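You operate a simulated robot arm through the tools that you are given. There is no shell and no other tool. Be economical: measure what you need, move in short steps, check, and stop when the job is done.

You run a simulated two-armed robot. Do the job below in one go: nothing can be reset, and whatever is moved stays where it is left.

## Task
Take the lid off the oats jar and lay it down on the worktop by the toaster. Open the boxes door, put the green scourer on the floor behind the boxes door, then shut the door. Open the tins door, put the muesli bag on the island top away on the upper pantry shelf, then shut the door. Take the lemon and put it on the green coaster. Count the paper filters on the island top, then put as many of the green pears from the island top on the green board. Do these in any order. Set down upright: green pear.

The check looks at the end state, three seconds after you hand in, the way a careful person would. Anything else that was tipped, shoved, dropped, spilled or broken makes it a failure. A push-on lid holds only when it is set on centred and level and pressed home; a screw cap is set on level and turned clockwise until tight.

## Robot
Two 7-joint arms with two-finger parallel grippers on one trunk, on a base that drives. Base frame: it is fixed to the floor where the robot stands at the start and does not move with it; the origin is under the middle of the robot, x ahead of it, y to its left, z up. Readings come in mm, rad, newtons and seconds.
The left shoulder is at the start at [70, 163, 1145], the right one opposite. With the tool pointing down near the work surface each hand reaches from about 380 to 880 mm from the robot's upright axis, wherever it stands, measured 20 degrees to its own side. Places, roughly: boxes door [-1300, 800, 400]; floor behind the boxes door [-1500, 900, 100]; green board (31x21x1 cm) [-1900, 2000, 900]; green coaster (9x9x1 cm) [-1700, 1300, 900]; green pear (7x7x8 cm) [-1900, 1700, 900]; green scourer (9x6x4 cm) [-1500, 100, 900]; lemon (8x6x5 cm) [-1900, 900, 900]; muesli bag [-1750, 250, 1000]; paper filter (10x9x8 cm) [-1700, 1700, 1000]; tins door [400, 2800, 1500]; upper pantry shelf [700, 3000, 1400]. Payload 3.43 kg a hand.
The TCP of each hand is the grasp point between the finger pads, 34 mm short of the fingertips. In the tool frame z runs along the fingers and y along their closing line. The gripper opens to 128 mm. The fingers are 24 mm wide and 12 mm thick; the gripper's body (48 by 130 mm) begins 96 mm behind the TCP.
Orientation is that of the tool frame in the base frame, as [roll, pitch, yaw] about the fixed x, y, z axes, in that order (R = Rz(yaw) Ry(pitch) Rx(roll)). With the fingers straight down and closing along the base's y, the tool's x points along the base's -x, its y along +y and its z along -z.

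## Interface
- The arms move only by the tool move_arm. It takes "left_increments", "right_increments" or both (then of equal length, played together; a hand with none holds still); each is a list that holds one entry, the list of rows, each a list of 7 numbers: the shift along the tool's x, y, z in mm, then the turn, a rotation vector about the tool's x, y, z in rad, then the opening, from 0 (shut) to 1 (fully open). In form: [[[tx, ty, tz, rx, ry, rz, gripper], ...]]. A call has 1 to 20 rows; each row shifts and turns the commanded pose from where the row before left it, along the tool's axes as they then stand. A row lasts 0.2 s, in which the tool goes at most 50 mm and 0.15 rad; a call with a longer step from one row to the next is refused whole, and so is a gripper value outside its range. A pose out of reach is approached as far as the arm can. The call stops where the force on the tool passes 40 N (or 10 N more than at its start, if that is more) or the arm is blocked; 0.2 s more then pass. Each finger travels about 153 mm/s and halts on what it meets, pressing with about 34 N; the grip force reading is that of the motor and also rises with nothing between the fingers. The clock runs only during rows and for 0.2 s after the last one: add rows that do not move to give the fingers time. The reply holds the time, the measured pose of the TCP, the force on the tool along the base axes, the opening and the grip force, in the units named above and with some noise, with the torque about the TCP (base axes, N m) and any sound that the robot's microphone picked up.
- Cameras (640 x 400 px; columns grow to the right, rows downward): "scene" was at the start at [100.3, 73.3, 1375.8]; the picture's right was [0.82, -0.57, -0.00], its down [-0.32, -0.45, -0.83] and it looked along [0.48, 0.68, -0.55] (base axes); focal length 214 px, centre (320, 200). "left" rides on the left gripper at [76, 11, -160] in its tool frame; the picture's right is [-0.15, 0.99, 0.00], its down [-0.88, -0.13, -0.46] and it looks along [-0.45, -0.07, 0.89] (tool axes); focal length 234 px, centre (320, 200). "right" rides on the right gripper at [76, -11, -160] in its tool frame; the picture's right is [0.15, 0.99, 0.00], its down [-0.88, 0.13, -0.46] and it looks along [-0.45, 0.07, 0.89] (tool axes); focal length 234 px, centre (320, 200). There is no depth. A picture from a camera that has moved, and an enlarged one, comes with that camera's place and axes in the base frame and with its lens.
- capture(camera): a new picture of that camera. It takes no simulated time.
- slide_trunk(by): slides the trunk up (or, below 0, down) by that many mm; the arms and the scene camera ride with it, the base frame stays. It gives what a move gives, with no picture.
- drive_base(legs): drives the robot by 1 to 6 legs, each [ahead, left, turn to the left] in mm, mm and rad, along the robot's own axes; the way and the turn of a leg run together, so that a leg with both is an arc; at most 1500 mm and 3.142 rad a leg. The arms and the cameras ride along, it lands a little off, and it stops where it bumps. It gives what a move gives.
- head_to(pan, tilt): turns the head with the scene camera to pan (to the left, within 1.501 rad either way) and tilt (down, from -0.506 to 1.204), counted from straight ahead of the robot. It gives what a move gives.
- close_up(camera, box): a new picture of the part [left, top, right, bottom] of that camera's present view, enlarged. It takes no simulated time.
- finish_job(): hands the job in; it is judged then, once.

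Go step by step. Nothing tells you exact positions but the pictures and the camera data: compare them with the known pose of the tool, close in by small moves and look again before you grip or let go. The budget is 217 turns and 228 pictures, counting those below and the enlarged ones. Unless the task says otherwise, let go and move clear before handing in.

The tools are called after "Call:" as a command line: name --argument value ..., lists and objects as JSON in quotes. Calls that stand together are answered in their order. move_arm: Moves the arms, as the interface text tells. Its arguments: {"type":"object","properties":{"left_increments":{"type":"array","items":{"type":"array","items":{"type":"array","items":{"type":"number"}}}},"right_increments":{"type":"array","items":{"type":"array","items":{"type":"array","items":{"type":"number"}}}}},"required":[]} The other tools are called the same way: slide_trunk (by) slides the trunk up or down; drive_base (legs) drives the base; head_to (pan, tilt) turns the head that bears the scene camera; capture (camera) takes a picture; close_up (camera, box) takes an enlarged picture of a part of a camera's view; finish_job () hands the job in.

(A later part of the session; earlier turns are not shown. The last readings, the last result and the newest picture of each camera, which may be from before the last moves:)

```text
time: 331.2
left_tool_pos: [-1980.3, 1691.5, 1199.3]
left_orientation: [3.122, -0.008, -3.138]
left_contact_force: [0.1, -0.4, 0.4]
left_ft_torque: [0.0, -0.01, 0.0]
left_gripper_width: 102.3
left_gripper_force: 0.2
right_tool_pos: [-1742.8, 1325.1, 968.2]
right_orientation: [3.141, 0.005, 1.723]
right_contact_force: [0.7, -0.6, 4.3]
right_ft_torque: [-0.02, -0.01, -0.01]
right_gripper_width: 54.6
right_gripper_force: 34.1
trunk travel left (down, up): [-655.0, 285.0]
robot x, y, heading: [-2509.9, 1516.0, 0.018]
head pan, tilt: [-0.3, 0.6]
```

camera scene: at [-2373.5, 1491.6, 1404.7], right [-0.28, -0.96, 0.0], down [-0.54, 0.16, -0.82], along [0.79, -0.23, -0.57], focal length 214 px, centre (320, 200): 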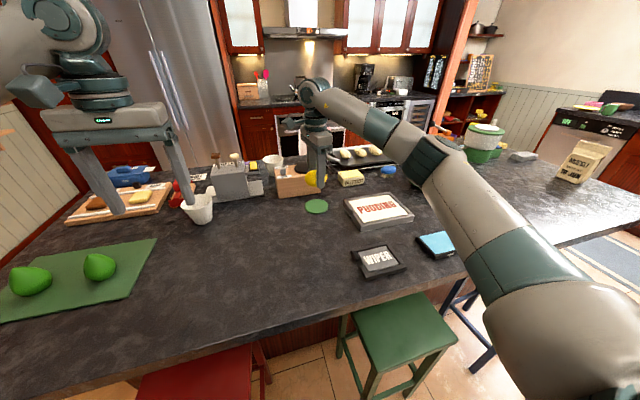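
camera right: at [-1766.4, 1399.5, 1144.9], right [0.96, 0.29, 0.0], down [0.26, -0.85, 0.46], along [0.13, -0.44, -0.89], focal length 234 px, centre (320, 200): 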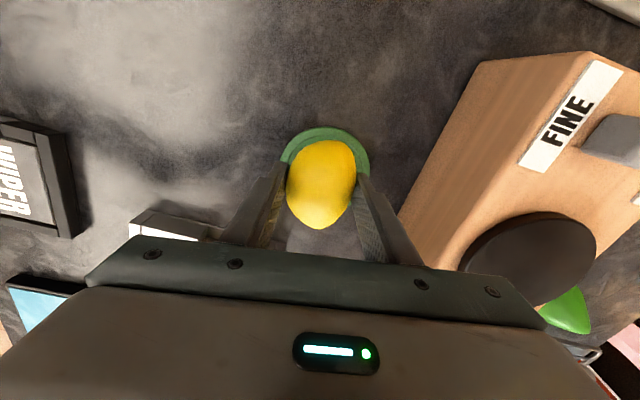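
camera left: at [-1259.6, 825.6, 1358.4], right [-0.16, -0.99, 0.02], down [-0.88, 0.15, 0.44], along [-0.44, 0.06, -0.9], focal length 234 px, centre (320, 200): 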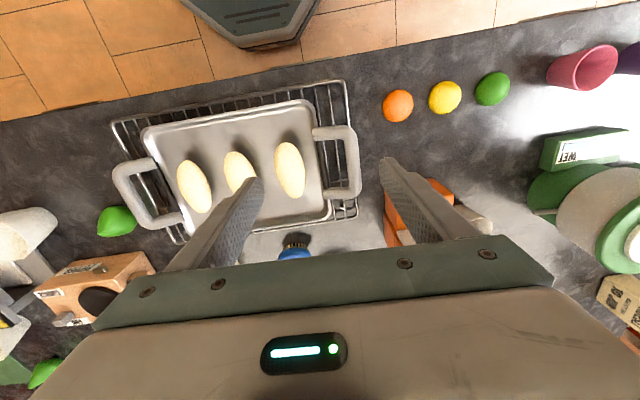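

Contact. Release gently and rise.

Call:
move_arm --right_increments '[[[0, 0, 0, 0, 0, 0, 0.46], [0, 0, 0, 0, 0, 0, 0.5], [0, 0, 0, 0, 0, 0, 0.6], [0, 0, 0, 0, 0, 0, 0.6], [0, 0, -25, 0, 0, 0, 0.6], [0, 0, -40, 0, 0, 0, 0.6], [0, 0, -40, 0, 0, 0, 0.6], [0, 0, -40, 0, 0, 0, 0.6], [0, 0, 0, 0, 0, 0, 0.6]]]'

Call:
capture --camera "right"

Call:
close_up --camera "scene" --box '[250, 140, 400, 240]'

```text
time: 333.2
left_tool_pos: [-1980.0, 1690.7, 1198.6]
left_orientation: [3.122, -0.008, -3.137]
left_contact_force: [-0.3, -0.3, 0.2]
left_ft_torque: [0.01, -0.01, 0.02]
left_gripper_width: 102.2
left_gripper_force: 0.1
right_tool_pos: [-1741.3, 1324.0, 1112.2]
right_orientation: [-3.138, 0.005, 1.722]
right_contact_force: [0.6, -0.7, -0.1]
right_ft_torque: [0.02, -0.02, 0.0]
right_gripper_width: 76.8
right_gripper_force: 0.1
trunk travel left (down, up): [-655.0, 285.0]
robot x, y, heading: [-2510.1, 1515.0, 0.013]
head pan, tilt: [-0.3, 0.6]
```

```text
70 pictures are left
camera right: at [-1763.8, 1398.9, 1270.6], right [0.96, 0.3, 0.0], down [0.26, -0.85, 0.46], along [0.13, -0.44, -0.89], focal length 234 px, centre (320, 200)
```

right: 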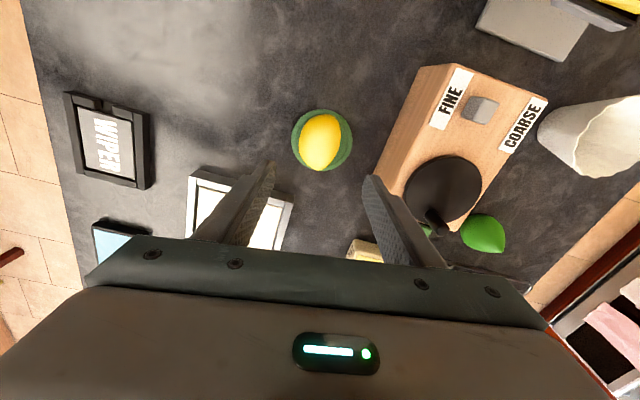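

```text
4.00 times, centred on (325, 190) of scene
camera zoom: at [-2372.7, 1491.7, 1404.6], right [-0.28, -0.96, 0.0], down [-0.54, 0.16, -0.82], along [0.79, -0.23, -0.57], focal length 858 px, centre (300, 240)
```

zoom: 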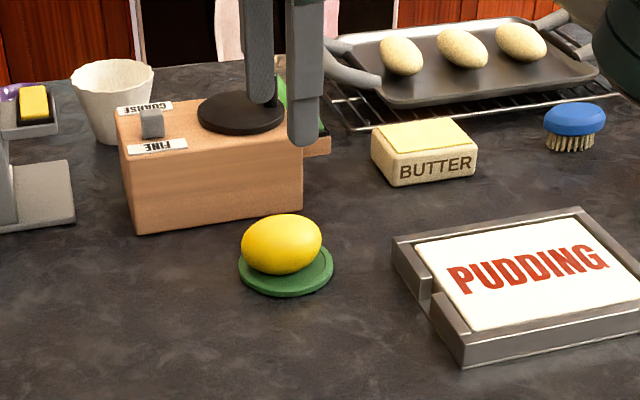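

Lemon sits on the coaster. Now I take a look toward the pantry doors and the muesli bag from here.

Call:
head_to --pan 0.4 --tilt 0.0

Call:
close_up --camera "scene" --box '[200, 100, 440, 260]'

Call:
head_to --pan -1.0 --tilt 0.4

Call:
close_up --camera "scene" --box '[220, 60, 480, 230]'

```text
time: 334.2
left_tool_pos: [-1980.7, 1692.1, 1199.9]
left_orientation: [3.123, -0.008, -3.138]
left_contact_force: [0.4, 0.2, -0.7]
left_ft_torque: [-0.01, -0.01, 0.01]
left_gripper_width: 102.3
left_gripper_force: 0.1
right_tool_pos: [-1741.5, 1324.7, 1111.9]
right_orientation: [-3.139, 0.004, 1.723]
right_contact_force: [0.2, -0.8, 0.4]
right_ft_torque: [0.02, -0.01, 0.05]
right_gripper_width: 76.8
right_gripper_force: 0.0
trunk travel left (down, up): [-655.0, 285.0]
robot x, y, heading: [-2509.2, 1514.8, 0.014]
head pan, tilt: [0.4, 0.0]
```

```text
2.50 times, centred on (320, 180) of scene
camera zoom: at [-2375.6, 1553.2, 1459.8], right [0.4, -0.92, 0.0], down [0.0, 0.0, -1.0], along [0.92, 0.4, 0.0], focal length 536 px, centre (320, 250)
```

zoom: 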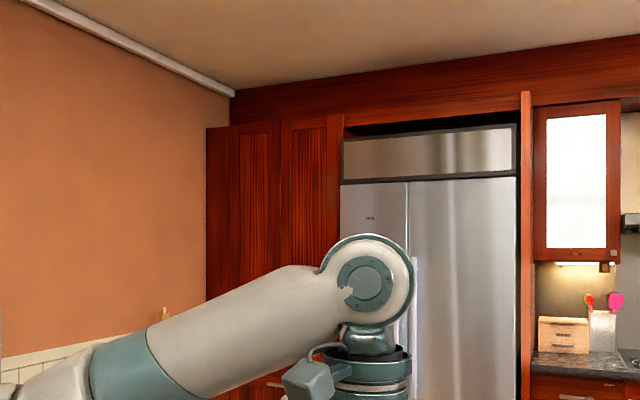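

```text
time: 335.8
left_tool_pos: [-1979.4, 1691.5, 1199.5]
left_orientation: [3.121, -0.01, -3.138]
left_contact_force: [0.3, 0.3, -0.5]
left_ft_torque: [-0.01, 0.01, 0.03]
left_gripper_width: 102.4
left_gripper_force: 0.0
right_tool_pos: [-1741.9, 1324.3, 1111.5]
right_orientation: [-3.14, 0.004, 1.721]
right_contact_force: [-0.6, -0.5, 0.1]
right_ft_torque: [0.0, 0.02, 0.02]
right_gripper_width: 76.8
right_gripper_force: 0.1
trunk travel left (down, up): [-655.0, 285.0]
robot x, y, heading: [-2509.0, 1512.7, 0.013]
head pan, tilt: [-1.0, 0.4]
```

```text
2.35 times, centred on (350, 145) of scene
camera zoom: at [-2406.8, 1439.9, 1423.0], right [-0.83, -0.55, 0.0], down [-0.22, 0.32, -0.92], along [0.51, -0.77, -0.39], focal length 505 px, centre (249, 329)
```

zoom: 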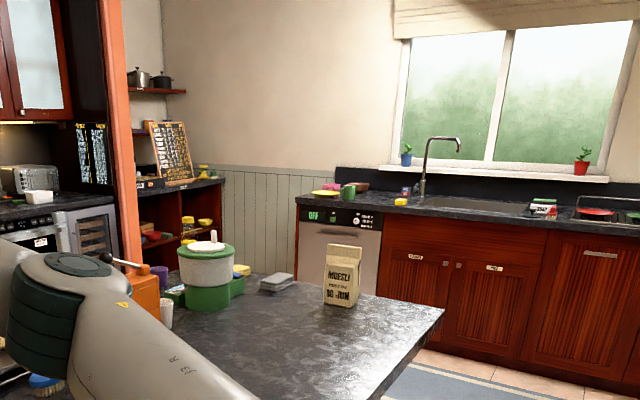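

The MUESLI bag stands at ≈[-1860, 143], about 165 mm tall. I restore the right hand's orientation, back up, and drive to the island's other end to take the bag with the left hand.

Call:
move_arm --right_increments '[[[0, 0, -40, 0, 0, 0, 0.6], [0, 0, -40, 0, 0, 0, 0.6], [0, 0, -40, 0, 0, -0.14, 0.6], [0, -30, 0, 0, 0, -0.14, 0.6], [0, -30, 0, 0, 0, -0.14, 0.6], [0, -30, 0, 0, 0, -0.14, 0.6], [0, 0, 0, 0, 0, -0.14, 0.6], [0, 0, 0, 0, 0, -0.14, 0.6], [0, 0, 0, 0, 0, -0.14, 0.6], [0, 0, 0, 0, 0, -0.14, 0.6], [0, 0, 0, 0, 0, -0.14, 0.6], [0, 0, 0, 0, 0, -0.14, 0.6], [0, 0, 0, 0, 0, 0, 0.6]]]'

Call:
drive_base --legs '[[-100, 0, 0], [0, -1400, 0], [0, -150, 0]]'

Call:
head_to --pan 0.2 --tilt 0.5

Call:
capture --camera "scene"

Call:
capture --camera "left"

```text
time: 338.6
left_tool_pos: [-1979.4, 1691.2, 1199.2]
left_orientation: [3.121, -0.008, -3.14]
left_contact_force: [-0.3, -0.4, 0.4]
left_ft_torque: [-0.01, -0.02, -0.04]
left_gripper_width: 102.4
left_gripper_force: 0.0
right_tool_pos: [-1824.3, 1288.9, 1231.7]
right_orientation: [-3.139, -0.001, 3.124]
right_contact_force: [0.3, 0.3, -0.3]
right_ft_torque: [-0.01, 0.0, 0.01]
right_gripper_width: 76.8
right_gripper_force: 0.0
trunk travel left (down, up): [-655.0, 285.0]
robot x, y, heading: [-2506.9, 1516.2, 0.014]
head pan, tilt: [-1.0, 0.4]
```

```text
time: 347.1
left_tool_pos: [-2055.2, 170.6, 1198.7]
left_orientation: [3.123, -0.008, -3.136]
left_contact_force: [0.5, 0.1, -1.0]
left_ft_torque: [-0.01, -0.02, 0.02]
left_gripper_width: 102.5
left_gripper_force: 0.0
right_tool_pos: [-1898.3, -232.2, 1231.8]
right_orientation: [-3.135, 0.001, 3.125]
right_contact_force: [0.9, 0.5, 0.5]
right_ft_torque: [-0.05, -0.05, -0.01]
right_gripper_width: 76.8
right_gripper_force: 0.0
trunk travel left (down, up): [-655.0, 285.0]
robot x, y, heading: [-2583.7, -0.9, 0.02]
head pan, tilt: [-1.0, 0.4]
```

```text
time: 348.6
left_tool_pos: [-2054.9, 170.0, 1199.6]
left_orientation: [3.122, -0.008, -3.134]
left_contact_force: [-0.5, 1.0, 0.1]
left_ft_torque: [0.0, -0.01, 0.03]
left_gripper_width: 102.2
left_gripper_force: 0.1
right_tool_pos: [-1898.6, -233.2, 1232.3]
right_orientation: [-3.137, -0.001, 3.125]
right_contact_force: [0.0, 0.3, 0.0]
right_ft_torque: [-0.01, 0.0, 0.0]
right_gripper_width: 77.0
right_gripper_force: 0.1
trunk travel left (down, up): [-655.0, 285.0]
robot x, y, heading: [-2581.3, -8.0, 0.021]
head pan, tilt: [0.201, 0.499]
```

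```text
66 pictures are left
camera scene: at [-2443.4, 13.8, 1413.8], right [0.22, -0.98, 0.0], down [-0.47, -0.1, -0.88], along [0.86, 0.19, -0.48], focal length 214 px, centre (320, 200)
```

scene: 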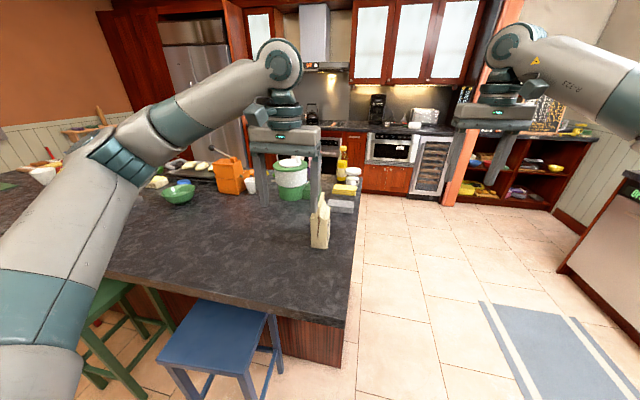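

```text
65 pictures are left
camera left: at [-2128.5, 177.0, 1358.7], right [0.14, 0.99, 0.02], down [0.89, -0.13, 0.45], along [0.44, -0.05, -0.9], focal length 234 px, centre (320, 200)
```

left: 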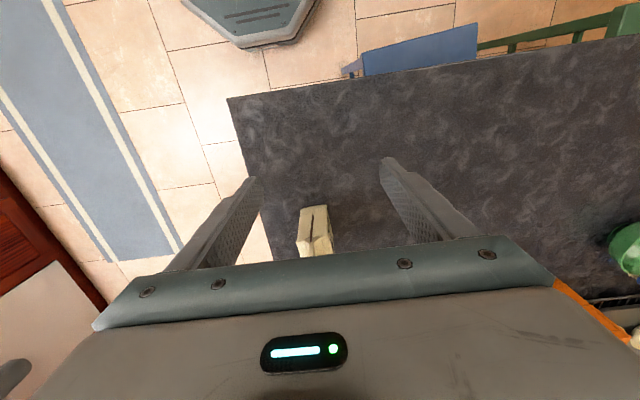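

Call:
close_up --camera "scene" --box '[270, 160, 390, 270]'

```text
3.64 times, centred on (330, 215) of scene
camera zoom: at [-2443.4, 13.8, 1413.8], right [0.22, -0.98, 0.0], down [-0.47, -0.1, -0.88], along [0.86, 0.19, -0.48], focal length 780 px, centre (284, 146)
```

zoom: 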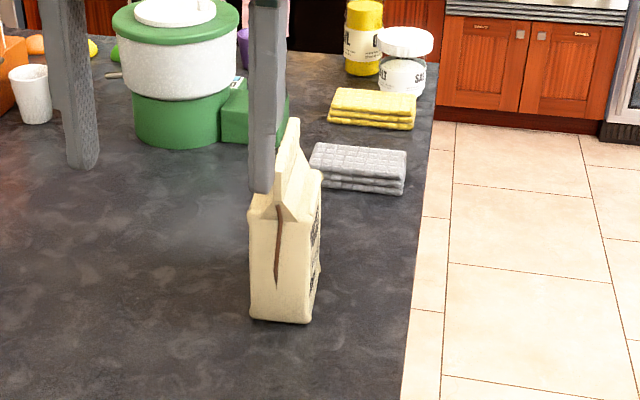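

Bag body is ~60 mm thick (y), top of body z≈1050, near face x≈-1895. I turn the left hand to point forward (slightly nose-down) and align it.

Call:
move_arm --left_increments '[[[0, 0, 0, 0, -0.1456, 0, 0.9], [0, 0, 0, 0, -0.1456, 0, 0.9], [0, 0, 0, 0, -0.1456, 0, 0.9], [0, 0, 0, 0, -0.1456, 0, 0.9], [0, 0, 0, 0, -0.1456, 0, 0.9], [0, 0, 0, 0, -0.1456, 0, 0.9], [0, 0, 0, 0, -0.1456, 0, 0.9], [0, 0, 0, 0, -0.1456, 0, 0.9], [0, 0, 0, 0, -0.1456, 0, 0.9], [0, -14, 0, 0, 0, 0, 0.9], [0, -14, 0, 0, 0, 0, 0.9], [0, 0, 0, 0, 0, 0, 0.9]]]'

Call:
capture --camera "left"

```text
time: 351.1
left_tool_pos: [-2007.9, 129.4, 1219.3]
left_orientation: [3.07, 1.302, 3.08]
left_contact_force: [0.6, 0.1, -0.7]
left_ft_torque: [0.0, -0.01, -0.04]
left_gripper_width: 115.2
left_gripper_force: 0.1
left hand out of reach, approached as far as the arm can: row 8, 9
right_tool_pos: [-1898.2, -231.6, 1231.8]
right_orientation: [-3.134, 0.001, 3.126]
right_contact_force: [0.3, 0.2, -0.3]
right_ft_torque: [0.01, -0.03, 0.0]
right_gripper_width: 76.8
right_gripper_force: 0.3
trunk travel left (down, up): [-655.0, 285.0]
robot x, y, heading: [-2584.2, -7.5, 0.019]
head pan, tilt: [0.201, 0.499]
```

```text
63 pictures are left
camera left: at [-2181.6, 140.0, 1189.1], right [0.03, 0.99, 0.16], down [-0.2, -0.15, 0.97], along [0.98, -0.06, 0.2], focal length 234 px, centre (320, 200)
```

left: 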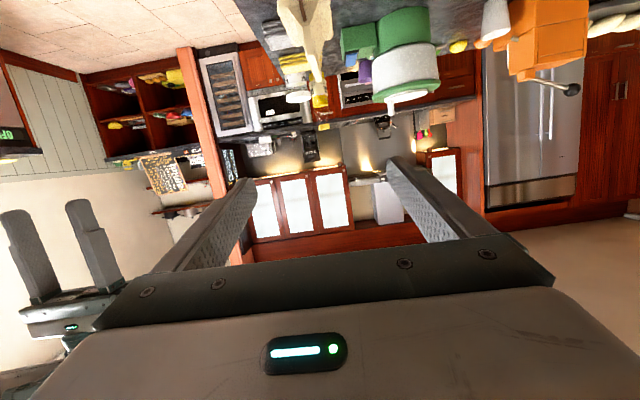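

Pointing forward, ~15° nose-down. Lower the trunk to bring it to bag height.

Call:
slide_trunk --by -185

Call:
move_arm --left_increments '[[[0, 10, 0, 0, 0, 0, 0.9], [0, 0, 0, 0, 0, 0, 0.9]]]'

Call:
capture --camera "left"

Call:
capture --camera "scene"

```text
time: 353.2
left_tool_pos: [-2007.2, 129.5, 1036.7]
left_orientation: [3.067, 1.3, 3.078]
left_contact_force: [0.0, -0.2, 0.4]
left_ft_torque: [-0.01, -0.02, -0.01]
left_gripper_width: 115.3
left_gripper_force: 0.1
right_tool_pos: [-1898.2, -233.3, 1048.0]
right_orientation: [-3.137, 0.002, 3.127]
right_contact_force: [0.1, -0.1, -0.4]
right_ft_torque: [0.0, -0.04, 0.02]
right_gripper_width: 77.1
right_gripper_force: 0.1
trunk travel left (down, up): [-470.0, 470.0]
robot x, y, heading: [-2584.7, -9.5, 0.021]
head pan, tilt: [0.201, 0.499]
```

```text
time: 353.8
left_tool_pos: [-2007.4, 139.2, 1035.7]
left_orientation: [3.068, 1.3, 3.078]
left_contact_force: [0.9, 0.2, -0.3]
left_ft_torque: [0.0, 0.02, 0.02]
left_gripper_width: 115.0
left_gripper_force: 0.0
right_tool_pos: [-1898.0, -233.5, 1047.5]
right_orientation: [-3.138, 0.0, 3.126]
right_contact_force: [-0.3, 0.2, -0.2]
right_ft_torque: [0.0, 0.02, -0.02]
right_gripper_width: 76.5
right_gripper_force: 0.1
trunk travel left (down, up): [-470.0, 470.0]
robot x, y, heading: [-2581.7, -8.3, 0.019]
head pan, tilt: [0.201, 0.499]
```

```text
62 pictures are left
camera left: at [-2181.4, 149.2, 1004.3], right [0.03, 0.99, 0.16], down [-0.2, -0.15, 0.97], along [0.98, -0.06, 0.2], focal length 234 px, centre (320, 200)
```

left: 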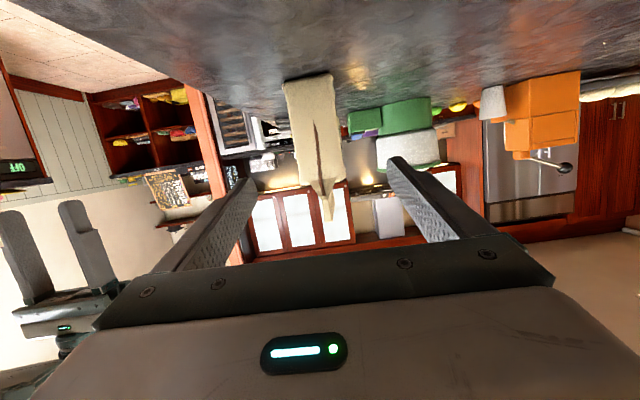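

```text
61 pictures are left
camera scene: at [-2443.5, 13.3, 1228.8], right [0.22, -0.98, 0.0], down [-0.47, -0.1, -0.88], along [0.86, 0.19, -0.48], focal length 214 px, centre (320, 200)
```

scene: 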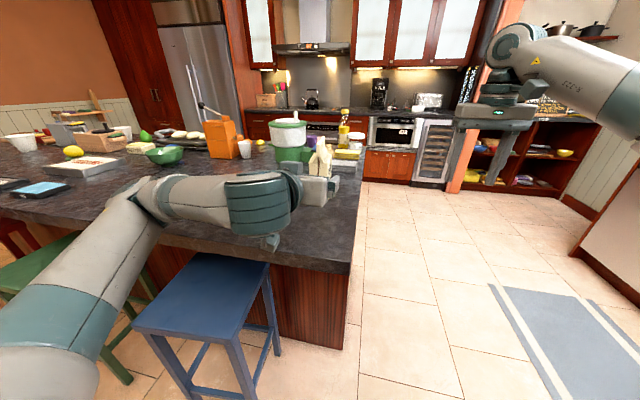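

Aligned with the bag. Advance in small rows around it.

Call:
move_arm --left_increments '[[[-5.6, 0, 31, 0, 0, 0, 0.9], [-5.6, 0, 31, 0, 0, 0, 0.9], [-5.6, 0, 31, 0, 0, 0, 0.9], [-5.6, 0, 31, 0, 0, 0, 0.9], [-5.6, 0, 31, 0, 0, 0, 0.9], [0, 0, 0, 0, 0, 0, 0.9]]]'

Call:
capture --camera "left"

Call:
close_up --camera "scene" --box '[260, 120, 400, 220]'

```text
time: 354.9
left_tool_pos: [-1927.9, 169.4, 1154.2]
left_orientation: [2.683, 1.494, 2.741]
left_contact_force: [-0.1, -0.2, -0.1]
left_ft_torque: [0.02, -0.02, 0.03]
left_gripper_width: 115.2
left_gripper_force: 0.1
right_tool_pos: [-1915.4, -202.5, 1056.5]
right_orientation: [3.128, 0.02, -3.109]
right_contact_force: [-0.2, -0.8, -0.2]
right_ft_torque: [0.09, 0.01, -0.01]
right_gripper_width: 76.6
right_gripper_force: 0.0
trunk travel left (down, up): [-470.0, 470.0]
robot x, y, heading: [-2591.8, 9.5, 0.065]
head pan, tilt: [0.201, 0.499]
stopped in row 5 (left hand): the arm was blocked; the commanded pose is now the measured one
```

```text
60 pictures are left
camera left: at [-2093.8, 173.7, 1088.9], right [-0.05, 0.98, 0.18], down [-0.38, -0.18, 0.91], along [0.92, -0.03, 0.38], focal length 234 px, centre (320, 200)
```

left: 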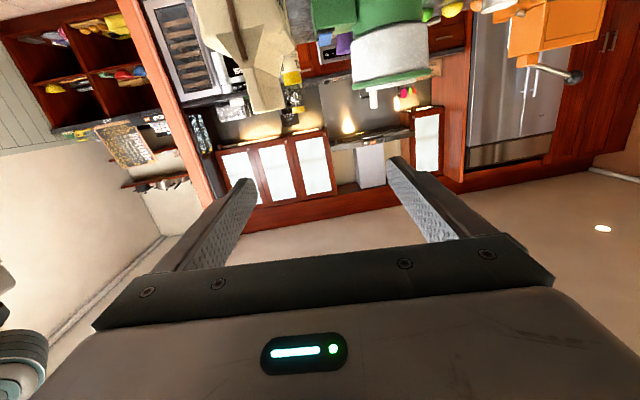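

```text
4.00 times, centred on (330, 170) of scene
camera zoom: at [-2475.2, 15.1, 1232.0], right [0.26, -0.96, -0.01], down [-0.44, -0.11, -0.89], along [0.86, 0.24, -0.46], focal length 858 px, centre (280, 320)
```

zoom: 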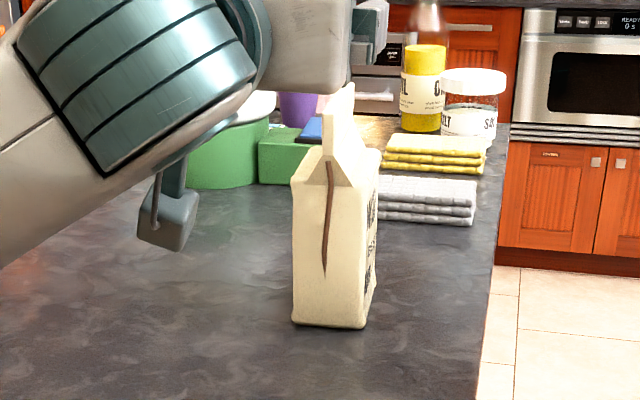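

The forearm rested on the island edge with the trunk low; the bag is untouched. I raise the trunk again to lift off and redo the approach from above.

Call:
slide_trunk --by 250

Call:
drive_base --legs '[[-60, -20, -0.05]]'

Call:
capture --camera "scene"

```text
time: 357.5
left_tool_pos: [-1900.8, 185.3, 1371.5]
left_orientation: [2.975, 1.454, 3.03]
left_contact_force: [0.3, -0.3, -0.1]
left_ft_torque: [-0.01, 0.0, 0.03]
left_gripper_width: 115.1
left_gripper_force: 0.1
right_tool_pos: [-1893.4, -188.7, 1296.4]
right_orientation: [-3.138, 0.0, -3.112]
right_contact_force: [0.3, 0.1, -0.4]
right_ft_torque: [0.01, -0.02, 0.0]
right_gripper_width: 76.6
right_gripper_force: 0.1
trunk travel left (down, up): [-720.0, 220.0]
robot x, y, heading: [-2585.1, 7.9, 0.06]
head pan, tilt: [0.201, 0.499]
```

```text
time: 358.4
left_tool_pos: [-1945.2, 131.7, 1369.7]
left_orientation: [2.989, 1.451, 2.998]
left_contact_force: [0.8, 0.2, -1.2]
left_ft_torque: [0.0, -0.05, -0.02]
left_gripper_width: 115.4
left_gripper_force: 0.0
right_tool_pos: [-1957.2, -242.2, 1295.3]
right_orientation: [-3.135, -0.003, 3.119]
right_contact_force: [1.0, -0.5, 0.0]
right_ft_torque: [-0.02, 0.06, 0.01]
right_gripper_width: 76.7
right_gripper_force: 0.1
trunk travel left (down, up): [-720.0, 220.0]
robot x, y, heading: [-2643.0, -18.4, 0.012]
head pan, tilt: [0.201, 0.499]
```

```text
58 pictures are left
camera scene: at [-2500.7, 7.6, 1478.2], right [0.21, -0.98, 0.0], down [-0.47, -0.1, -0.88], along [0.86, 0.19, -0.48], focal length 214 px, centre (320, 200)
```

scene: 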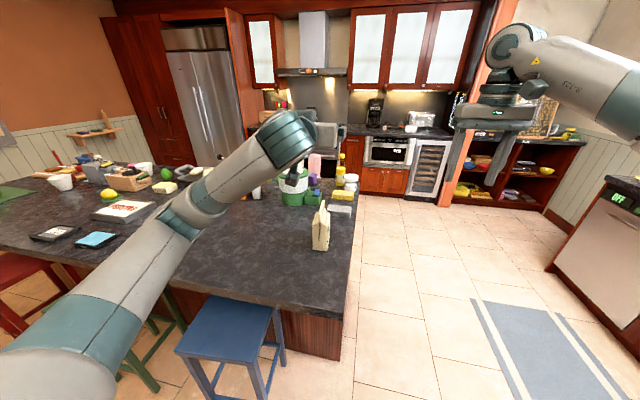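

I'll instead approach from the island's end (facing +y): the bag is only ~100 mm from that edge, so the forearm stays off the island. Drive around there.

Call:
drive_base --legs '[[0, -620, 0], [0, 0, 1.56], [0, -930, 0]]'

Call:
head_to --pan 0.1 --tilt 0.6

Call:
capture --camera "scene"

```text
time: 370.2
left_tool_pos: [-1840.4, 73.7, 1371.9]
left_orientation: [2.978, 1.453, -1.738]
left_contact_force: [-0.6, 1.1, -0.1]
left_ft_torque: [-0.03, 0.0, -0.01]
left_gripper_width: 115.0
left_gripper_force: 0.2
right_tool_pos: [-1466.1, 56.1, 1296.9]
right_orientation: [-3.134, -0.002, -1.604]
right_contact_force: [0.1, -0.6, 1.2]
right_ft_torque: [0.03, 0.01, -0.01]
right_gripper_width: 76.7
right_gripper_force: 0.1
trunk travel left (down, up): [-720.0, 220.0]
robot x, y, heading: [-1705.8, -622.7, 1.573]
head pan, tilt: [0.201, 0.499]
```

```text
time: 370.8
left_tool_pos: [-1839.5, 73.0, 1372.3]
left_orientation: [2.972, 1.451, -1.742]
left_contact_force: [0.6, -0.8, -0.7]
left_ft_torque: [0.0, 0.03, 0.0]
left_gripper_width: 115.1
left_gripper_force: 0.3
right_tool_pos: [-1465.6, 56.9, 1297.0]
right_orientation: [-3.138, -0.002, -1.603]
right_contact_force: [0.6, -0.2, 0.1]
right_ft_torque: [0.0, 0.01, 0.02]
right_gripper_width: 76.7
right_gripper_force: 0.0
trunk travel left (down, up): [-720.0, 220.0]
robot x, y, heading: [-1702.8, -625.2, 1.572]
head pan, tilt: [0.099, 0.6]
```

```text
57 pictures are left
camera scene: at [-1711.6, -484.3, 1469.7], right [0.99, 0.1, 0.0], down [0.06, -0.56, -0.83], along [-0.08, 0.82, -0.56], focal length 214 px, centre (320, 200)
```

scene: 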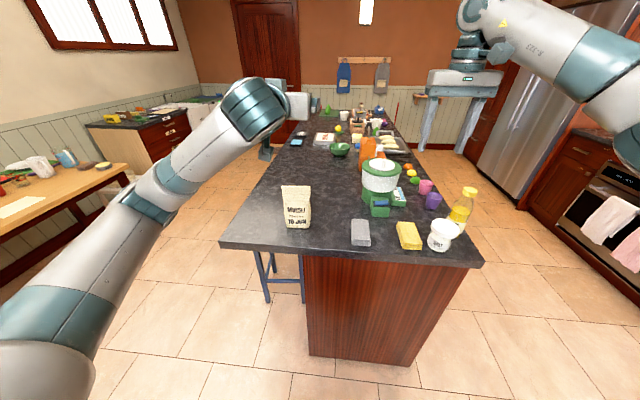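

Call:
close_up --camera "scene" --box '[260, 160, 340, 250]'

```text
4.44 times, centred on (300, 205) of scene
camera zoom: at [-1711.6, -484.3, 1469.7], right [0.99, 0.1, 0.0], down [0.06, -0.56, -0.83], along [-0.08, 0.82, -0.56], focal length 953 px, centre (409, 178)
```

zoom: 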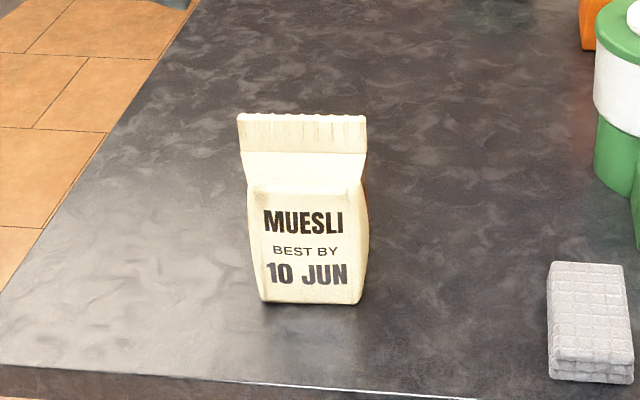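

Bag is ~92 mm wide here, body centre ≈[-1856, 150, 985]. I tuck the right hand up/back, back off slightly, lower the trunk, and align the left hand.

Call:
move_arm --right_increments '[[[25, 0, -30, 0, 0, 0, 0.6], [25, 0, -30, 0, 0, 0, 0.6], [25, 0, -30, 0, 0, 0, 0.6], [25, 0, -30, 0, 0, 0, 0.6], [20, 0, -30, 0, 0, 0, 0.6], [20, 0, -30, 0, 0, 0, 0.6], [0, 0, 0, 0, 0, 0, 0.6]]]' --left_increments '[[[0, 8, 0, 0, 0, 0, 1], [0, 8, 0, 0, 0, 0, 1], [0, 0, 0, 0, 0, 0, 1], [0, 0, 0, 0, 0, 0, 1], [0, 0, 0, 0, 0, 0, 1], [0, 0, 0, 0, 0, 0, 1], [0, 0, 0, 0, 0, 0, 1]]]'

Call:
drive_base --legs '[[-115, 0, 0]]'

Call:
slide_trunk --by -385

Call:
capture --camera "left"

Call:
capture --camera "scene"

```text
time: 372.4
left_tool_pos: [-1853.7, 75.4, 1370.4]
left_orientation: [2.976, 1.452, -1.74]
left_contact_force: [-0.4, -0.4, -0.7]
left_ft_torque: [-0.01, 0.0, -0.01]
left_gripper_width: 128.0
left_gripper_force: 0.0
right_tool_pos: [-1472.2, -82.7, 1477.3]
right_orientation: [-3.136, -0.003, -1.603]
right_contact_force: [-0.5, -0.2, -0.1]
right_ft_torque: [-0.02, 0.02, 0.01]
right_gripper_width: 76.8
right_gripper_force: 0.0
trunk travel left (down, up): [-720.0, 220.0]
robot x, y, heading: [-1705.8, -624.7, 1.577]
head pan, tilt: [0.099, 0.6]
```

```text
time: 373.7
left_tool_pos: [-1856.6, -41.8, 1370.1]
left_orientation: [2.978, 1.452, -1.737]
left_contact_force: [-0.2, -0.1, -0.8]
left_ft_torque: [0.0, -0.03, 0.01]
left_gripper_width: 128.1
left_gripper_force: 0.1
right_tool_pos: [-1472.5, -198.0, 1476.5]
right_orientation: [-3.135, -0.002, -1.602]
right_contact_force: [0.4, 0.3, 0.0]
right_ft_torque: [0.0, 0.01, -0.01]
right_gripper_width: 77.0
right_gripper_force: 0.0
trunk travel left (down, up): [-720.0, 220.0]
robot x, y, heading: [-1703.6, -740.6, 1.573]
head pan, tilt: [0.099, 0.6]
```

```text
time: 377.4
left_tool_pos: [-1856.6, -43.8, 985.9]
left_orientation: [2.978, 1.452, -1.738]
left_contact_force: [-0.4, -0.9, -0.3]
left_ft_torque: [0.0, 0.02, -0.05]
left_gripper_width: 128.2
left_gripper_force: 0.1
right_tool_pos: [-1472.3, -200.2, 1092.3]
right_orientation: [-3.137, -0.002, -1.602]
right_contact_force: [0.7, 0.1, -0.3]
right_ft_torque: [-0.03, -0.02, 0.01]
right_gripper_width: 76.8
right_gripper_force: 0.0
trunk travel left (down, up): [-335.0, 605.0]
robot x, y, heading: [-1702.0, -741.0, 1.579]
head pan, tilt: [0.099, 0.6]
```

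```text
55 pictures are left
camera left: at [-1868.7, -210.9, 929.0], right [-0.99, 0.02, 0.16], down [0.15, -0.35, 0.93], along [0.08, 0.94, 0.34], focal length 234 px, centre (320, 200)
```

left: 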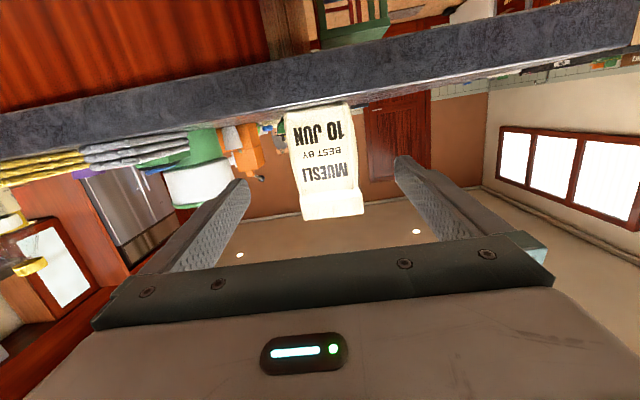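

```text
54 pictures are left
camera scene: at [-1711.9, -601.0, 1084.8], right [0.99, 0.1, 0.0], down [0.06, -0.56, -0.82], along [-0.08, 0.82, -0.57], focal length 214 px, centre (320, 200)
```

scene: 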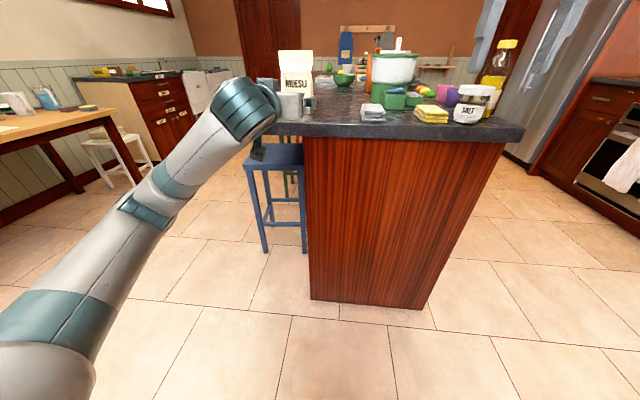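

Bag is laterally aligned with the open fingers. Raise 12 mm and drive forward around it.

Call:
slide_trunk --by 12

Call:
drive_base --legs '[[110, 0, 0]]'

Call:
capture --camera "left"

Call:
close_up --camera "scene" --box '[220, 40, 400, 170]'

```text
time: 378.0
left_tool_pos: [-1856.9, -43.2, 999.2]
left_orientation: [2.978, 1.453, -1.736]
left_contact_force: [-0.3, 0.1, 0.1]
left_ft_torque: [0.01, -0.01, -0.03]
left_gripper_width: 128.0
left_gripper_force: 0.1
right_tool_pos: [-1472.8, -199.4, 1104.2]
right_orientation: [-3.136, -0.002, -1.602]
right_contact_force: [0.2, 0.5, -0.8]
right_ft_torque: [-0.04, -0.01, 0.02]
right_gripper_width: 76.9
right_gripper_force: 0.0
trunk travel left (down, up): [-347.0, 593.0]
robot x, y, heading: [-1706.6, -741.7, 1.577]
head pan, tilt: [0.099, 0.6]
```

```text
time: 379.2
left_tool_pos: [-1856.3, 67.0, 998.1]
left_orientation: [2.979, 1.451, -1.737]
left_contact_force: [-0.1, 0.3, 0.1]
left_ft_torque: [-0.01, -0.01, 0.0]
left_gripper_width: 128.0
left_gripper_force: 0.1
right_tool_pos: [-1471.7, -90.6, 1102.5]
right_orientation: [-3.134, -0.003, -1.602]
right_contact_force: [-0.6, 0.9, -0.1]
right_ft_torque: [-0.05, 0.0, -0.02]
right_gripper_width: 76.7
right_gripper_force: 0.1
trunk travel left (down, up): [-347.0, 593.0]
robot x, y, heading: [-1702.1, -629.1, 1.577]
head pan, tilt: [0.099, 0.6]
```

```text
53 pictures are left
camera left: at [-1868.7, -101.8, 940.3], right [-0.99, 0.02, 0.16], down [0.15, -0.35, 0.93], along [0.08, 0.94, 0.34], focal length 234 px, centre (320, 200)
```

left: 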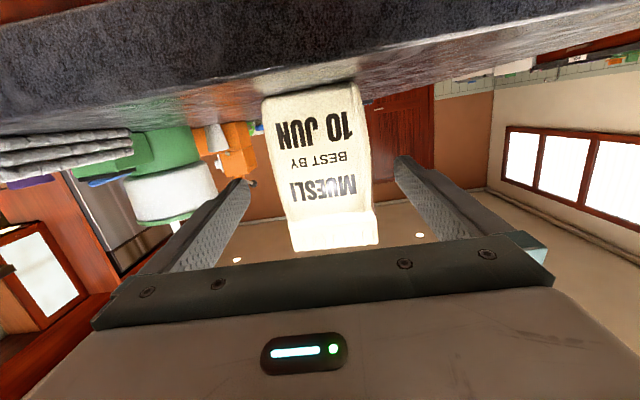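

```text
3.08 times, centred on (310, 105) of scene
camera zoom: at [-1712.1, -491.7, 1096.5], right [0.99, 0.1, 0.0], down [0.06, -0.56, -0.82], along [-0.08, 0.82, -0.57], focal length 660 px, centre (351, 492)
```

zoom: 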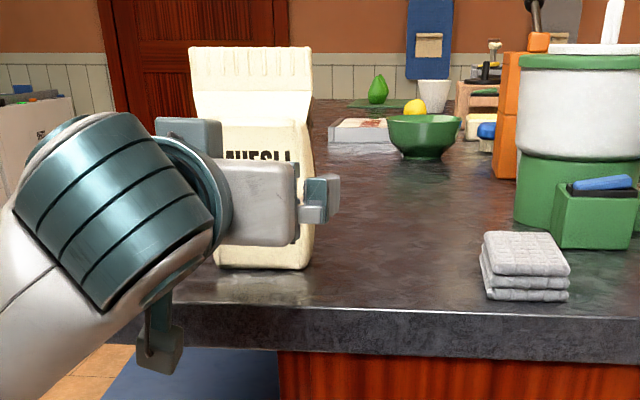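

Still well aligned; forward 73 mm more, then close.

Call:
drive_base --legs '[[73, 0, 0]]'

Call:
capture --camera "left"

```text
time: 380.2
left_tool_pos: [-1856.4, 138.9, 996.9]
left_orientation: [2.977, 1.451, -1.735]
left_contact_force: [-0.4, 0.4, -0.1]
left_ft_torque: [0.04, 0.05, 0.03]
left_gripper_width: 128.0
left_gripper_force: 0.0
right_tool_pos: [-1473.6, -16.1, 1102.2]
right_orientation: [-3.135, -0.003, -1.601]
right_contact_force: [0.6, -0.6, -0.3]
right_ft_torque: [-0.02, 0.03, -0.01]
right_gripper_width: 76.7
right_gripper_force: 0.1
trunk travel left (down, up): [-347.0, 593.0]
robot x, y, heading: [-1704.5, -559.3, 1.573]
head pan, tilt: [0.099, 0.6]
```

```text
51 pictures are left
camera left: at [-1868.7, -28.3, 940.2], right [-0.99, 0.02, 0.16], down [0.15, -0.35, 0.93], along [0.08, 0.94, 0.34], focal length 234 px, centre (320, 200)
```

left: 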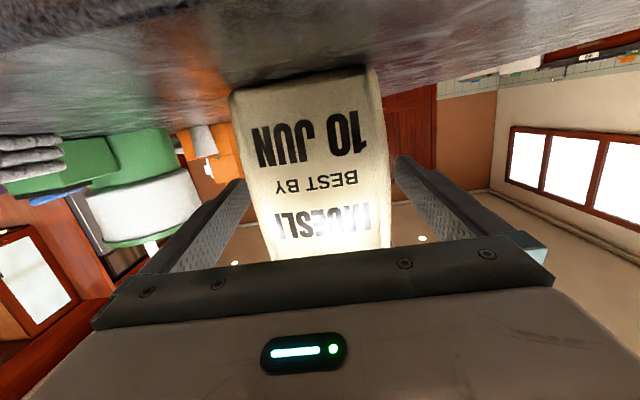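

Bag is between the fingers. Close and lift.

Call:
move_arm --left_increments '[[[0, 0, 0, 0, 0, 0, 0.85], [0, 0, 0, 0, 0, 0, 0.75], [0, 0, 0, 0, 0, 0, 0.65], [0, 0, 0, 0, 0, 0, 0.55], [0, 0, 0, 0, 0, 0, 0.45], [0, 0, 0, 0, 0, 0, 0.45], [0, 0, 0, 0, 0, 0, 0.45]]]'

Call:
slide_trunk --by 60

Call:
capture --camera "scene"

```text
time: 381.8
left_tool_pos: [-1856.8, 138.4, 998.3]
left_orientation: [2.977, 1.452, -1.737]
left_contact_force: [0.7, 0.9, 4.0]
left_ft_torque: [-0.12, -0.52, 0.12]
left_gripper_width: 100.0
left_gripper_force: 34.1
right_tool_pos: [-1472.8, -18.5, 1103.1]
right_orientation: [-3.135, -0.001, -1.6]
right_contact_force: [-0.3, 0.6, -0.7]
right_ft_torque: [0.0, -0.01, -0.01]
right_gripper_width: 76.9
right_gripper_force: 0.0
trunk travel left (down, up): [-347.0, 593.0]
robot x, y, heading: [-1703.0, -560.4, 1.573]
head pan, tilt: [0.099, 0.6]
```

```text
time: 382.8
left_tool_pos: [-1856.0, 138.1, 1057.0]
left_orientation: [2.977, 1.45, -1.735]
left_contact_force: [-0.5, 0.2, -4.2]
left_ft_torque: [-0.01, 0.0, 0.03]
left_gripper_width: 100.1
left_gripper_force: 33.8
right_tool_pos: [-1473.4, -18.6, 1163.4]
right_orientation: [-3.135, -0.003, -1.603]
right_contact_force: [0.7, 0.4, 1.5]
right_ft_torque: [0.02, 0.03, 0.05]
right_gripper_width: 76.8
right_gripper_force: 0.0
trunk travel left (down, up): [-407.0, 533.0]
robot x, y, heading: [-1701.2, -556.9, 1.571]
head pan, tilt: [0.099, 0.6]
```

```text
50 pictures are left
camera scene: at [-1712.3, -418.7, 1156.5], right [0.99, 0.1, 0.0], down [0.06, -0.56, -0.82], along [-0.08, 0.82, -0.57], focal length 214 px, centre (320, 200)
```

scene: 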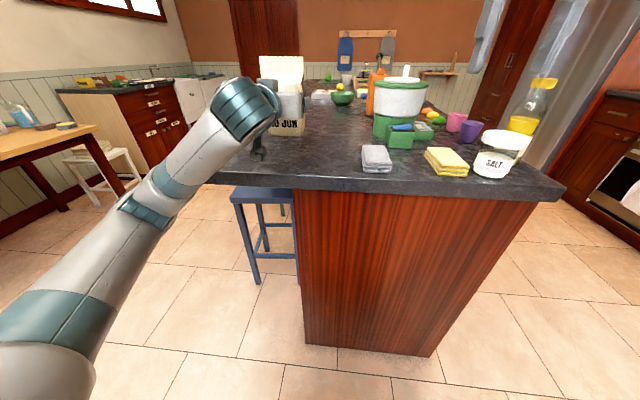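

Bag lifted cleanly. I back off, raise, turn to face +x and drive up the aisle to the pantry.

Call:
drive_base --legs '[[-300, 0, 0]]'

Call:
slide_trunk --by 250

Call:
drive_base --legs '[[0, 0, -1.573], [1100, 0, 0], [0, 1300, 0], [0, 1300, 0], [0, 900, 0]]'

Call:
head_to --pan 0.2 --tilt 0.1

Call:
capture --camera "scene"

```text
time: 384.9
left_tool_pos: [-1852.2, -169.6, 1058.9]
left_orientation: [2.978, 1.451, -1.74]
left_contact_force: [1.0, 0.7, -3.7]
left_ft_torque: [-0.02, 0.01, 0.04]
left_gripper_width: 100.2
left_gripper_force: 34.2
right_tool_pos: [-1470.0, -326.1, 1164.0]
right_orientation: [-3.135, -0.001, -1.608]
right_contact_force: [0.6, 0.0, 0.9]
right_ft_torque: [0.01, 0.01, 0.01]
right_gripper_width: 76.6
right_gripper_force: 0.0
trunk travel left (down, up): [-407.0, 533.0]
robot x, y, heading: [-1703.8, -869.5, 1.571]
head pan, tilt: [0.099, 0.6]
```

```text
time: 387.4
left_tool_pos: [-1852.8, -168.2, 1307.8]
left_orientation: [2.978, 1.449, -1.744]
left_contact_force: [0.6, 0.5, -3.8]
left_ft_torque: [0.02, 0.03, 0.01]
left_gripper_width: 100.3
left_gripper_force: 34.3
right_tool_pos: [-1469.9, -325.7, 1412.5]
right_orientation: [-3.135, -0.001, -1.607]
right_contact_force: [-0.7, -0.2, -0.4]
right_ft_torque: [0.02, -0.03, -0.01]
right_gripper_width: 76.8
right_gripper_force: 0.0
trunk travel left (down, up): [-657.0, 283.0]
robot x, y, heading: [-1700.0, -865.6, 1.565]
head pan, tilt: [0.099, 0.6]
```

```text
time: 413.5
left_tool_pos: [-22.7, 2828.2, 1308.5]
left_orientation: [2.975, 1.449, 3.007]
left_contact_force: [-0.6, -0.5, -3.6]
left_ft_torque: [-0.03, 0.04, -0.02]
left_gripper_width: 99.6
left_gripper_force: 33.8
right_tool_pos: [-165.7, 2438.7, 1413.4]
right_orientation: [-3.134, -0.001, -3.141]
right_contact_force: [-0.2, 0.3, 0.0]
right_ft_torque: [-0.01, 0.04, 0.0]
right_gripper_width: 76.8
right_gripper_force: 0.1
trunk travel left (down, up): [-657.0, 283.0]
robot x, y, heading: [-712.7, 2652.5, 0.033]
head pan, tilt: [0.099, 0.6]
```

```text
time: 414.4
left_tool_pos: [-23.3, 2826.6, 1307.0]
left_orientation: [2.976, 1.449, 3.009]
left_contact_force: [-0.8, 0.0, -4.3]
left_ft_torque: [0.03, 0.01, 0.0]
left_gripper_width: 99.9
left_gripper_force: 34.3
right_tool_pos: [-166.3, 2439.4, 1414.4]
right_orientation: [-3.138, -0.003, -3.141]
right_contact_force: [0.2, -0.5, -0.1]
right_ft_torque: [-0.02, -0.01, 0.05]
right_gripper_width: 76.8
right_gripper_force: 0.1
trunk travel left (down, up): [-657.0, 283.0]
robot x, y, heading: [-715.5, 2647.9, 0.032]
head pan, tilt: [0.201, 0.099]
```

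```text
49 pictures are left
camera scene: at [-574.9, 2673.5, 1452.7], right [0.23, -0.97, 0.0], down [-0.1, -0.02, -0.99], along [0.97, 0.23, -0.1], focal length 214 px, centre (320, 200)
```

scene: 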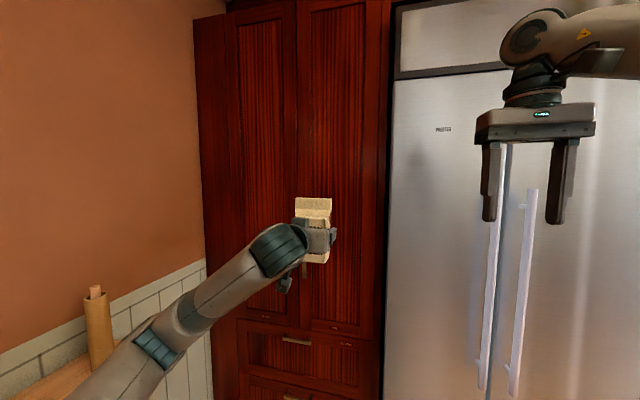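

Pantry double doors are ahead. I shift right a little, away from the wall shelf, and zoom for labels and handles.

Call:
drive_base --legs '[[0, -250, -0.03]]'

Call:
head_to --pan 0.35 --tilt 0.2

Call:
close_up --camera "scene" --box '[180, 60, 400, 310]'

```text
time: 416.3
left_tool_pos: [-13.9, 2555.1, 1307.2]
left_orientation: [2.984, 1.449, 2.985]
left_contact_force: [0.5, -0.6, -3.7]
left_ft_torque: [-0.06, 0.0, 0.01]
left_gripper_width: 99.7
left_gripper_force: 33.6
right_tool_pos: [-168.8, 2172.4, 1414.2]
right_orientation: [-3.134, -0.001, 3.11]
right_contact_force: [0.2, -0.4, 0.1]
right_ft_torque: [-0.03, 0.03, -0.02]
right_gripper_width: 77.0
right_gripper_force: 0.1
trunk travel left (down, up): [-657.0, 283.0]
robot x, y, heading: [-709.8, 2395.7, 0.011]
head pan, tilt: [0.201, 0.099]
```

```text
time: 417.0
left_tool_pos: [-13.3, 2555.2, 1308.0]
left_orientation: [2.975, 1.45, 2.974]
left_contact_force: [-0.4, 0.1, -3.7]
left_ft_torque: [0.0, 0.03, 0.01]
left_gripper_width: 99.7
left_gripper_force: 33.5
right_tool_pos: [-169.2, 2170.3, 1412.7]
right_orientation: [-3.137, -0.002, 3.112]
right_contact_force: [0.3, 0.4, 0.0]
right_ft_torque: [-0.03, -0.01, 0.01]
right_gripper_width: 76.9
right_gripper_force: 0.1
trunk travel left (down, up): [-657.0, 283.0]
robot x, y, heading: [-709.8, 2396.1, 0.002]
head pan, tilt: [0.351, 0.201]
```

```text
1.60 times, centred on (290, 185) of scene
camera zoom: at [-571.9, 2431.7, 1443.5], right [0.35, -0.94, 0.0], down [-0.19, -0.07, -0.98], along [0.92, 0.34, -0.2], focal length 343 px, centre (368, 224)
```

zoom: 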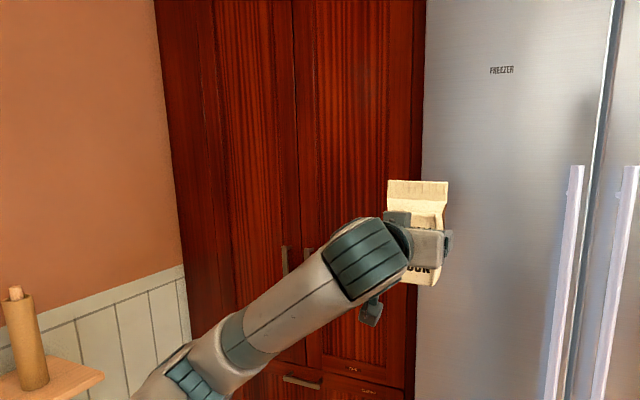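

The right-hand door (y≈2611–3040) is the TINS one, hinged at the fridge side, with a vertical bar handle near y≈3020, z≈1080. I raise the trunk and turn the right hand to point forward, then look closer.

Call:
slide_trunk --by 150

Call:
move_arm --right_increments '[[[0, 0, 0, 0, -0.143, 0, 0.6], [0, 0, 0, 0, -0.143, 0, 0.6], [0, 0, 0, 0, -0.143, 0, 0.6], [0, 0, 0, 0, -0.143, 0, 0.6], [0, 0, 0, 0, -0.143, 0, 0.6], [0, 0, 0, 0, -0.143, 0, 0.6], [0, 0, 0, 0, -0.143, 0, 0.6], [0, 0, 0, 0, -0.143, 0, 0.6], [0, 0, 0, 0, -0.143, 0, 0.6], [0, 0, 0, 0, -0.143, 0, 0.6], [0, 0, 0, 0, -0.143, 0, 0.6], [40, 0, 0, 0, 0, 0, 0.6], [40, 0, 0, 0, 0, 0, 0.6], [40, 0, 0, 0, 0, 0, 0.6], [40, 0, 0, 0, 0, 0, 0.6], [40, 0, 0, 0, 0, 0, 0.6]]]'

Call:
drive_base --legs '[[0, 480, 0]]'

Call:
head_to --pan 0.0 --tilt 0.5

Call:
capture --camera "scene"

Call:
capture --camera "right"

```text
time: 418.7
left_tool_pos: [-12.8, 2554.7, 1457.1]
left_orientation: [2.978, 1.452, 2.98]
left_contact_force: [-1.3, 0.6, -3.3]
left_ft_torque: [-0.02, -0.01, 0.01]
left_gripper_width: 99.8
left_gripper_force: 34.2
right_tool_pos: [-168.4, 2170.9, 1562.8]
right_orientation: [-3.134, -0.001, 3.111]
right_contact_force: [1.0, -0.3, -0.7]
right_ft_torque: [-0.01, 0.02, 0.02]
right_gripper_width: 76.6
right_gripper_force: 0.1
trunk travel left (down, up): [-807.0, 133.0]
robot x, y, heading: [-710.0, 2399.4, 0.001]
head pan, tilt: [0.351, 0.201]
```

```text
time: 422.1
left_tool_pos: [-11.4, 2555.7, 1456.1]
left_orientation: [2.977, 1.451, 2.979]
left_contact_force: [0.2, -0.1, -4.0]
left_ft_torque: [0.0, 0.0, 0.02]
left_gripper_width: 99.7
left_gripper_force: 34.1
right_tool_pos: [-102.8, 2172.3, 1417.7]
right_orientation: [-1.656, 1.565, -1.686]
right_contact_force: [0.4, 0.1, 0.0]
right_ft_torque: [0.04, 0.04, -0.01]
right_gripper_width: 76.8
right_gripper_force: 0.0
right hand out of reach, approached as far as the arm can: row 12, 13, 14, 15, 16
trunk travel left (down, up): [-807.0, 133.0]
robot x, y, heading: [-706.6, 2395.2, 0.006]
head pan, tilt: [0.351, 0.201]
```

```text
time: 425.0
left_tool_pos: [-13.0, 3028.0, 1457.0]
left_orientation: [2.97, 1.449, 2.968]
left_contact_force: [-0.6, -0.5, -3.1]
left_ft_torque: [0.0, 0.02, -0.02]
left_gripper_width: 99.8
left_gripper_force: 34.8
right_tool_pos: [-106.8, 2645.8, 1418.4]
right_orientation: [-1.754, 1.565, -1.787]
right_contact_force: [0.1, -0.1, 0.6]
right_ft_torque: [0.02, 0.01, 0.02]
right_gripper_width: 76.8
right_gripper_force: 0.1
trunk travel left (down, up): [-807.0, 133.0]
robot x, y, heading: [-709.8, 2872.5, 0.003]
head pan, tilt: [0.351, 0.201]
```

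```text
time: 425.8
left_tool_pos: [-14.0, 3029.6, 1456.5]
left_orientation: [2.98, 1.451, 2.977]
left_contact_force: [0.1, -0.8, -3.3]
left_ft_torque: [-0.01, 0.04, -0.03]
left_gripper_width: 99.5
left_gripper_force: 33.3
right_tool_pos: [-106.7, 2647.2, 1419.0]
right_orientation: [-1.712, 1.563, -1.745]
right_contact_force: [0.1, -0.2, 0.5]
right_ft_torque: [0.03, 0.01, -0.02]
right_gripper_width: 76.5
right_gripper_force: 0.0
trunk travel left (down, up): [-807.0, 133.0]
robot x, y, heading: [-705.8, 2873.1, 0.003]
head pan, tilt: [0.0, 0.499]
```

```text
47 pictures are left
camera scene: at [-569.5, 2876.5, 1565.8], right [0.0, -1.0, 0.0], down [-0.48, 0.0, -0.88], along [0.88, 0.0, -0.48], focal length 214 px, centre (320, 200)
```

scene: 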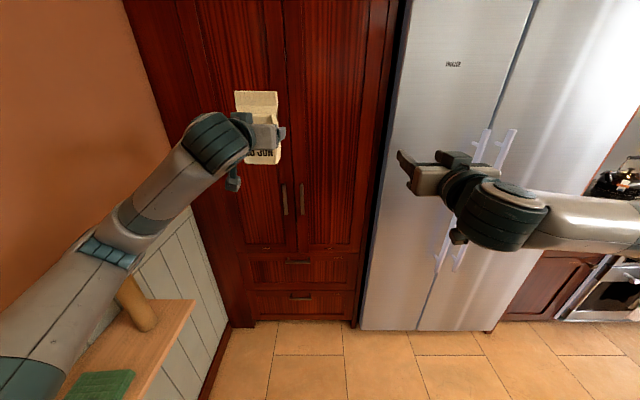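

```text
46 pictures are left
camera right: at [-266.0, 2640.6, 1342.6], right [0.03, 0.99, -0.15], down [-0.45, 0.15, 0.88], along [0.89, 0.04, 0.45], focal length 234 px, centre (320, 200)
```

right: 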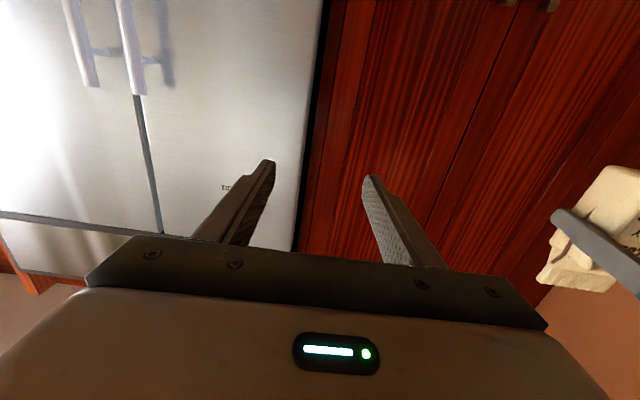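

Call:
close_up --camera "scene" --box '[230, 170, 390, 310]'

```text
2.86 times, centred on (310, 240) of scene
camera zoom: at [-569.5, 2876.5, 1565.8], right [0.0, -1.0, 0.0], down [-0.48, 0.0, -0.88], along [0.88, 0.0, -0.48], focal length 613 px, centre (349, 86)
```

zoom: 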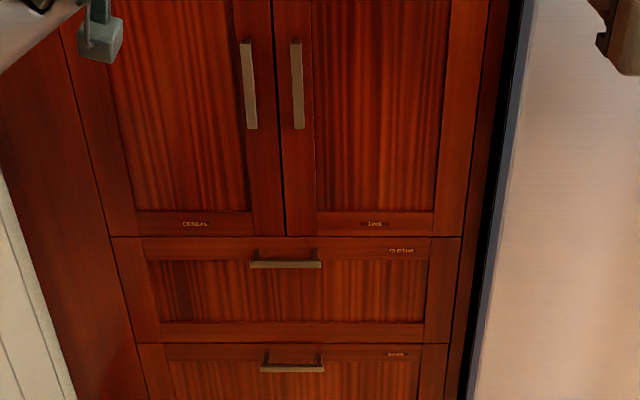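

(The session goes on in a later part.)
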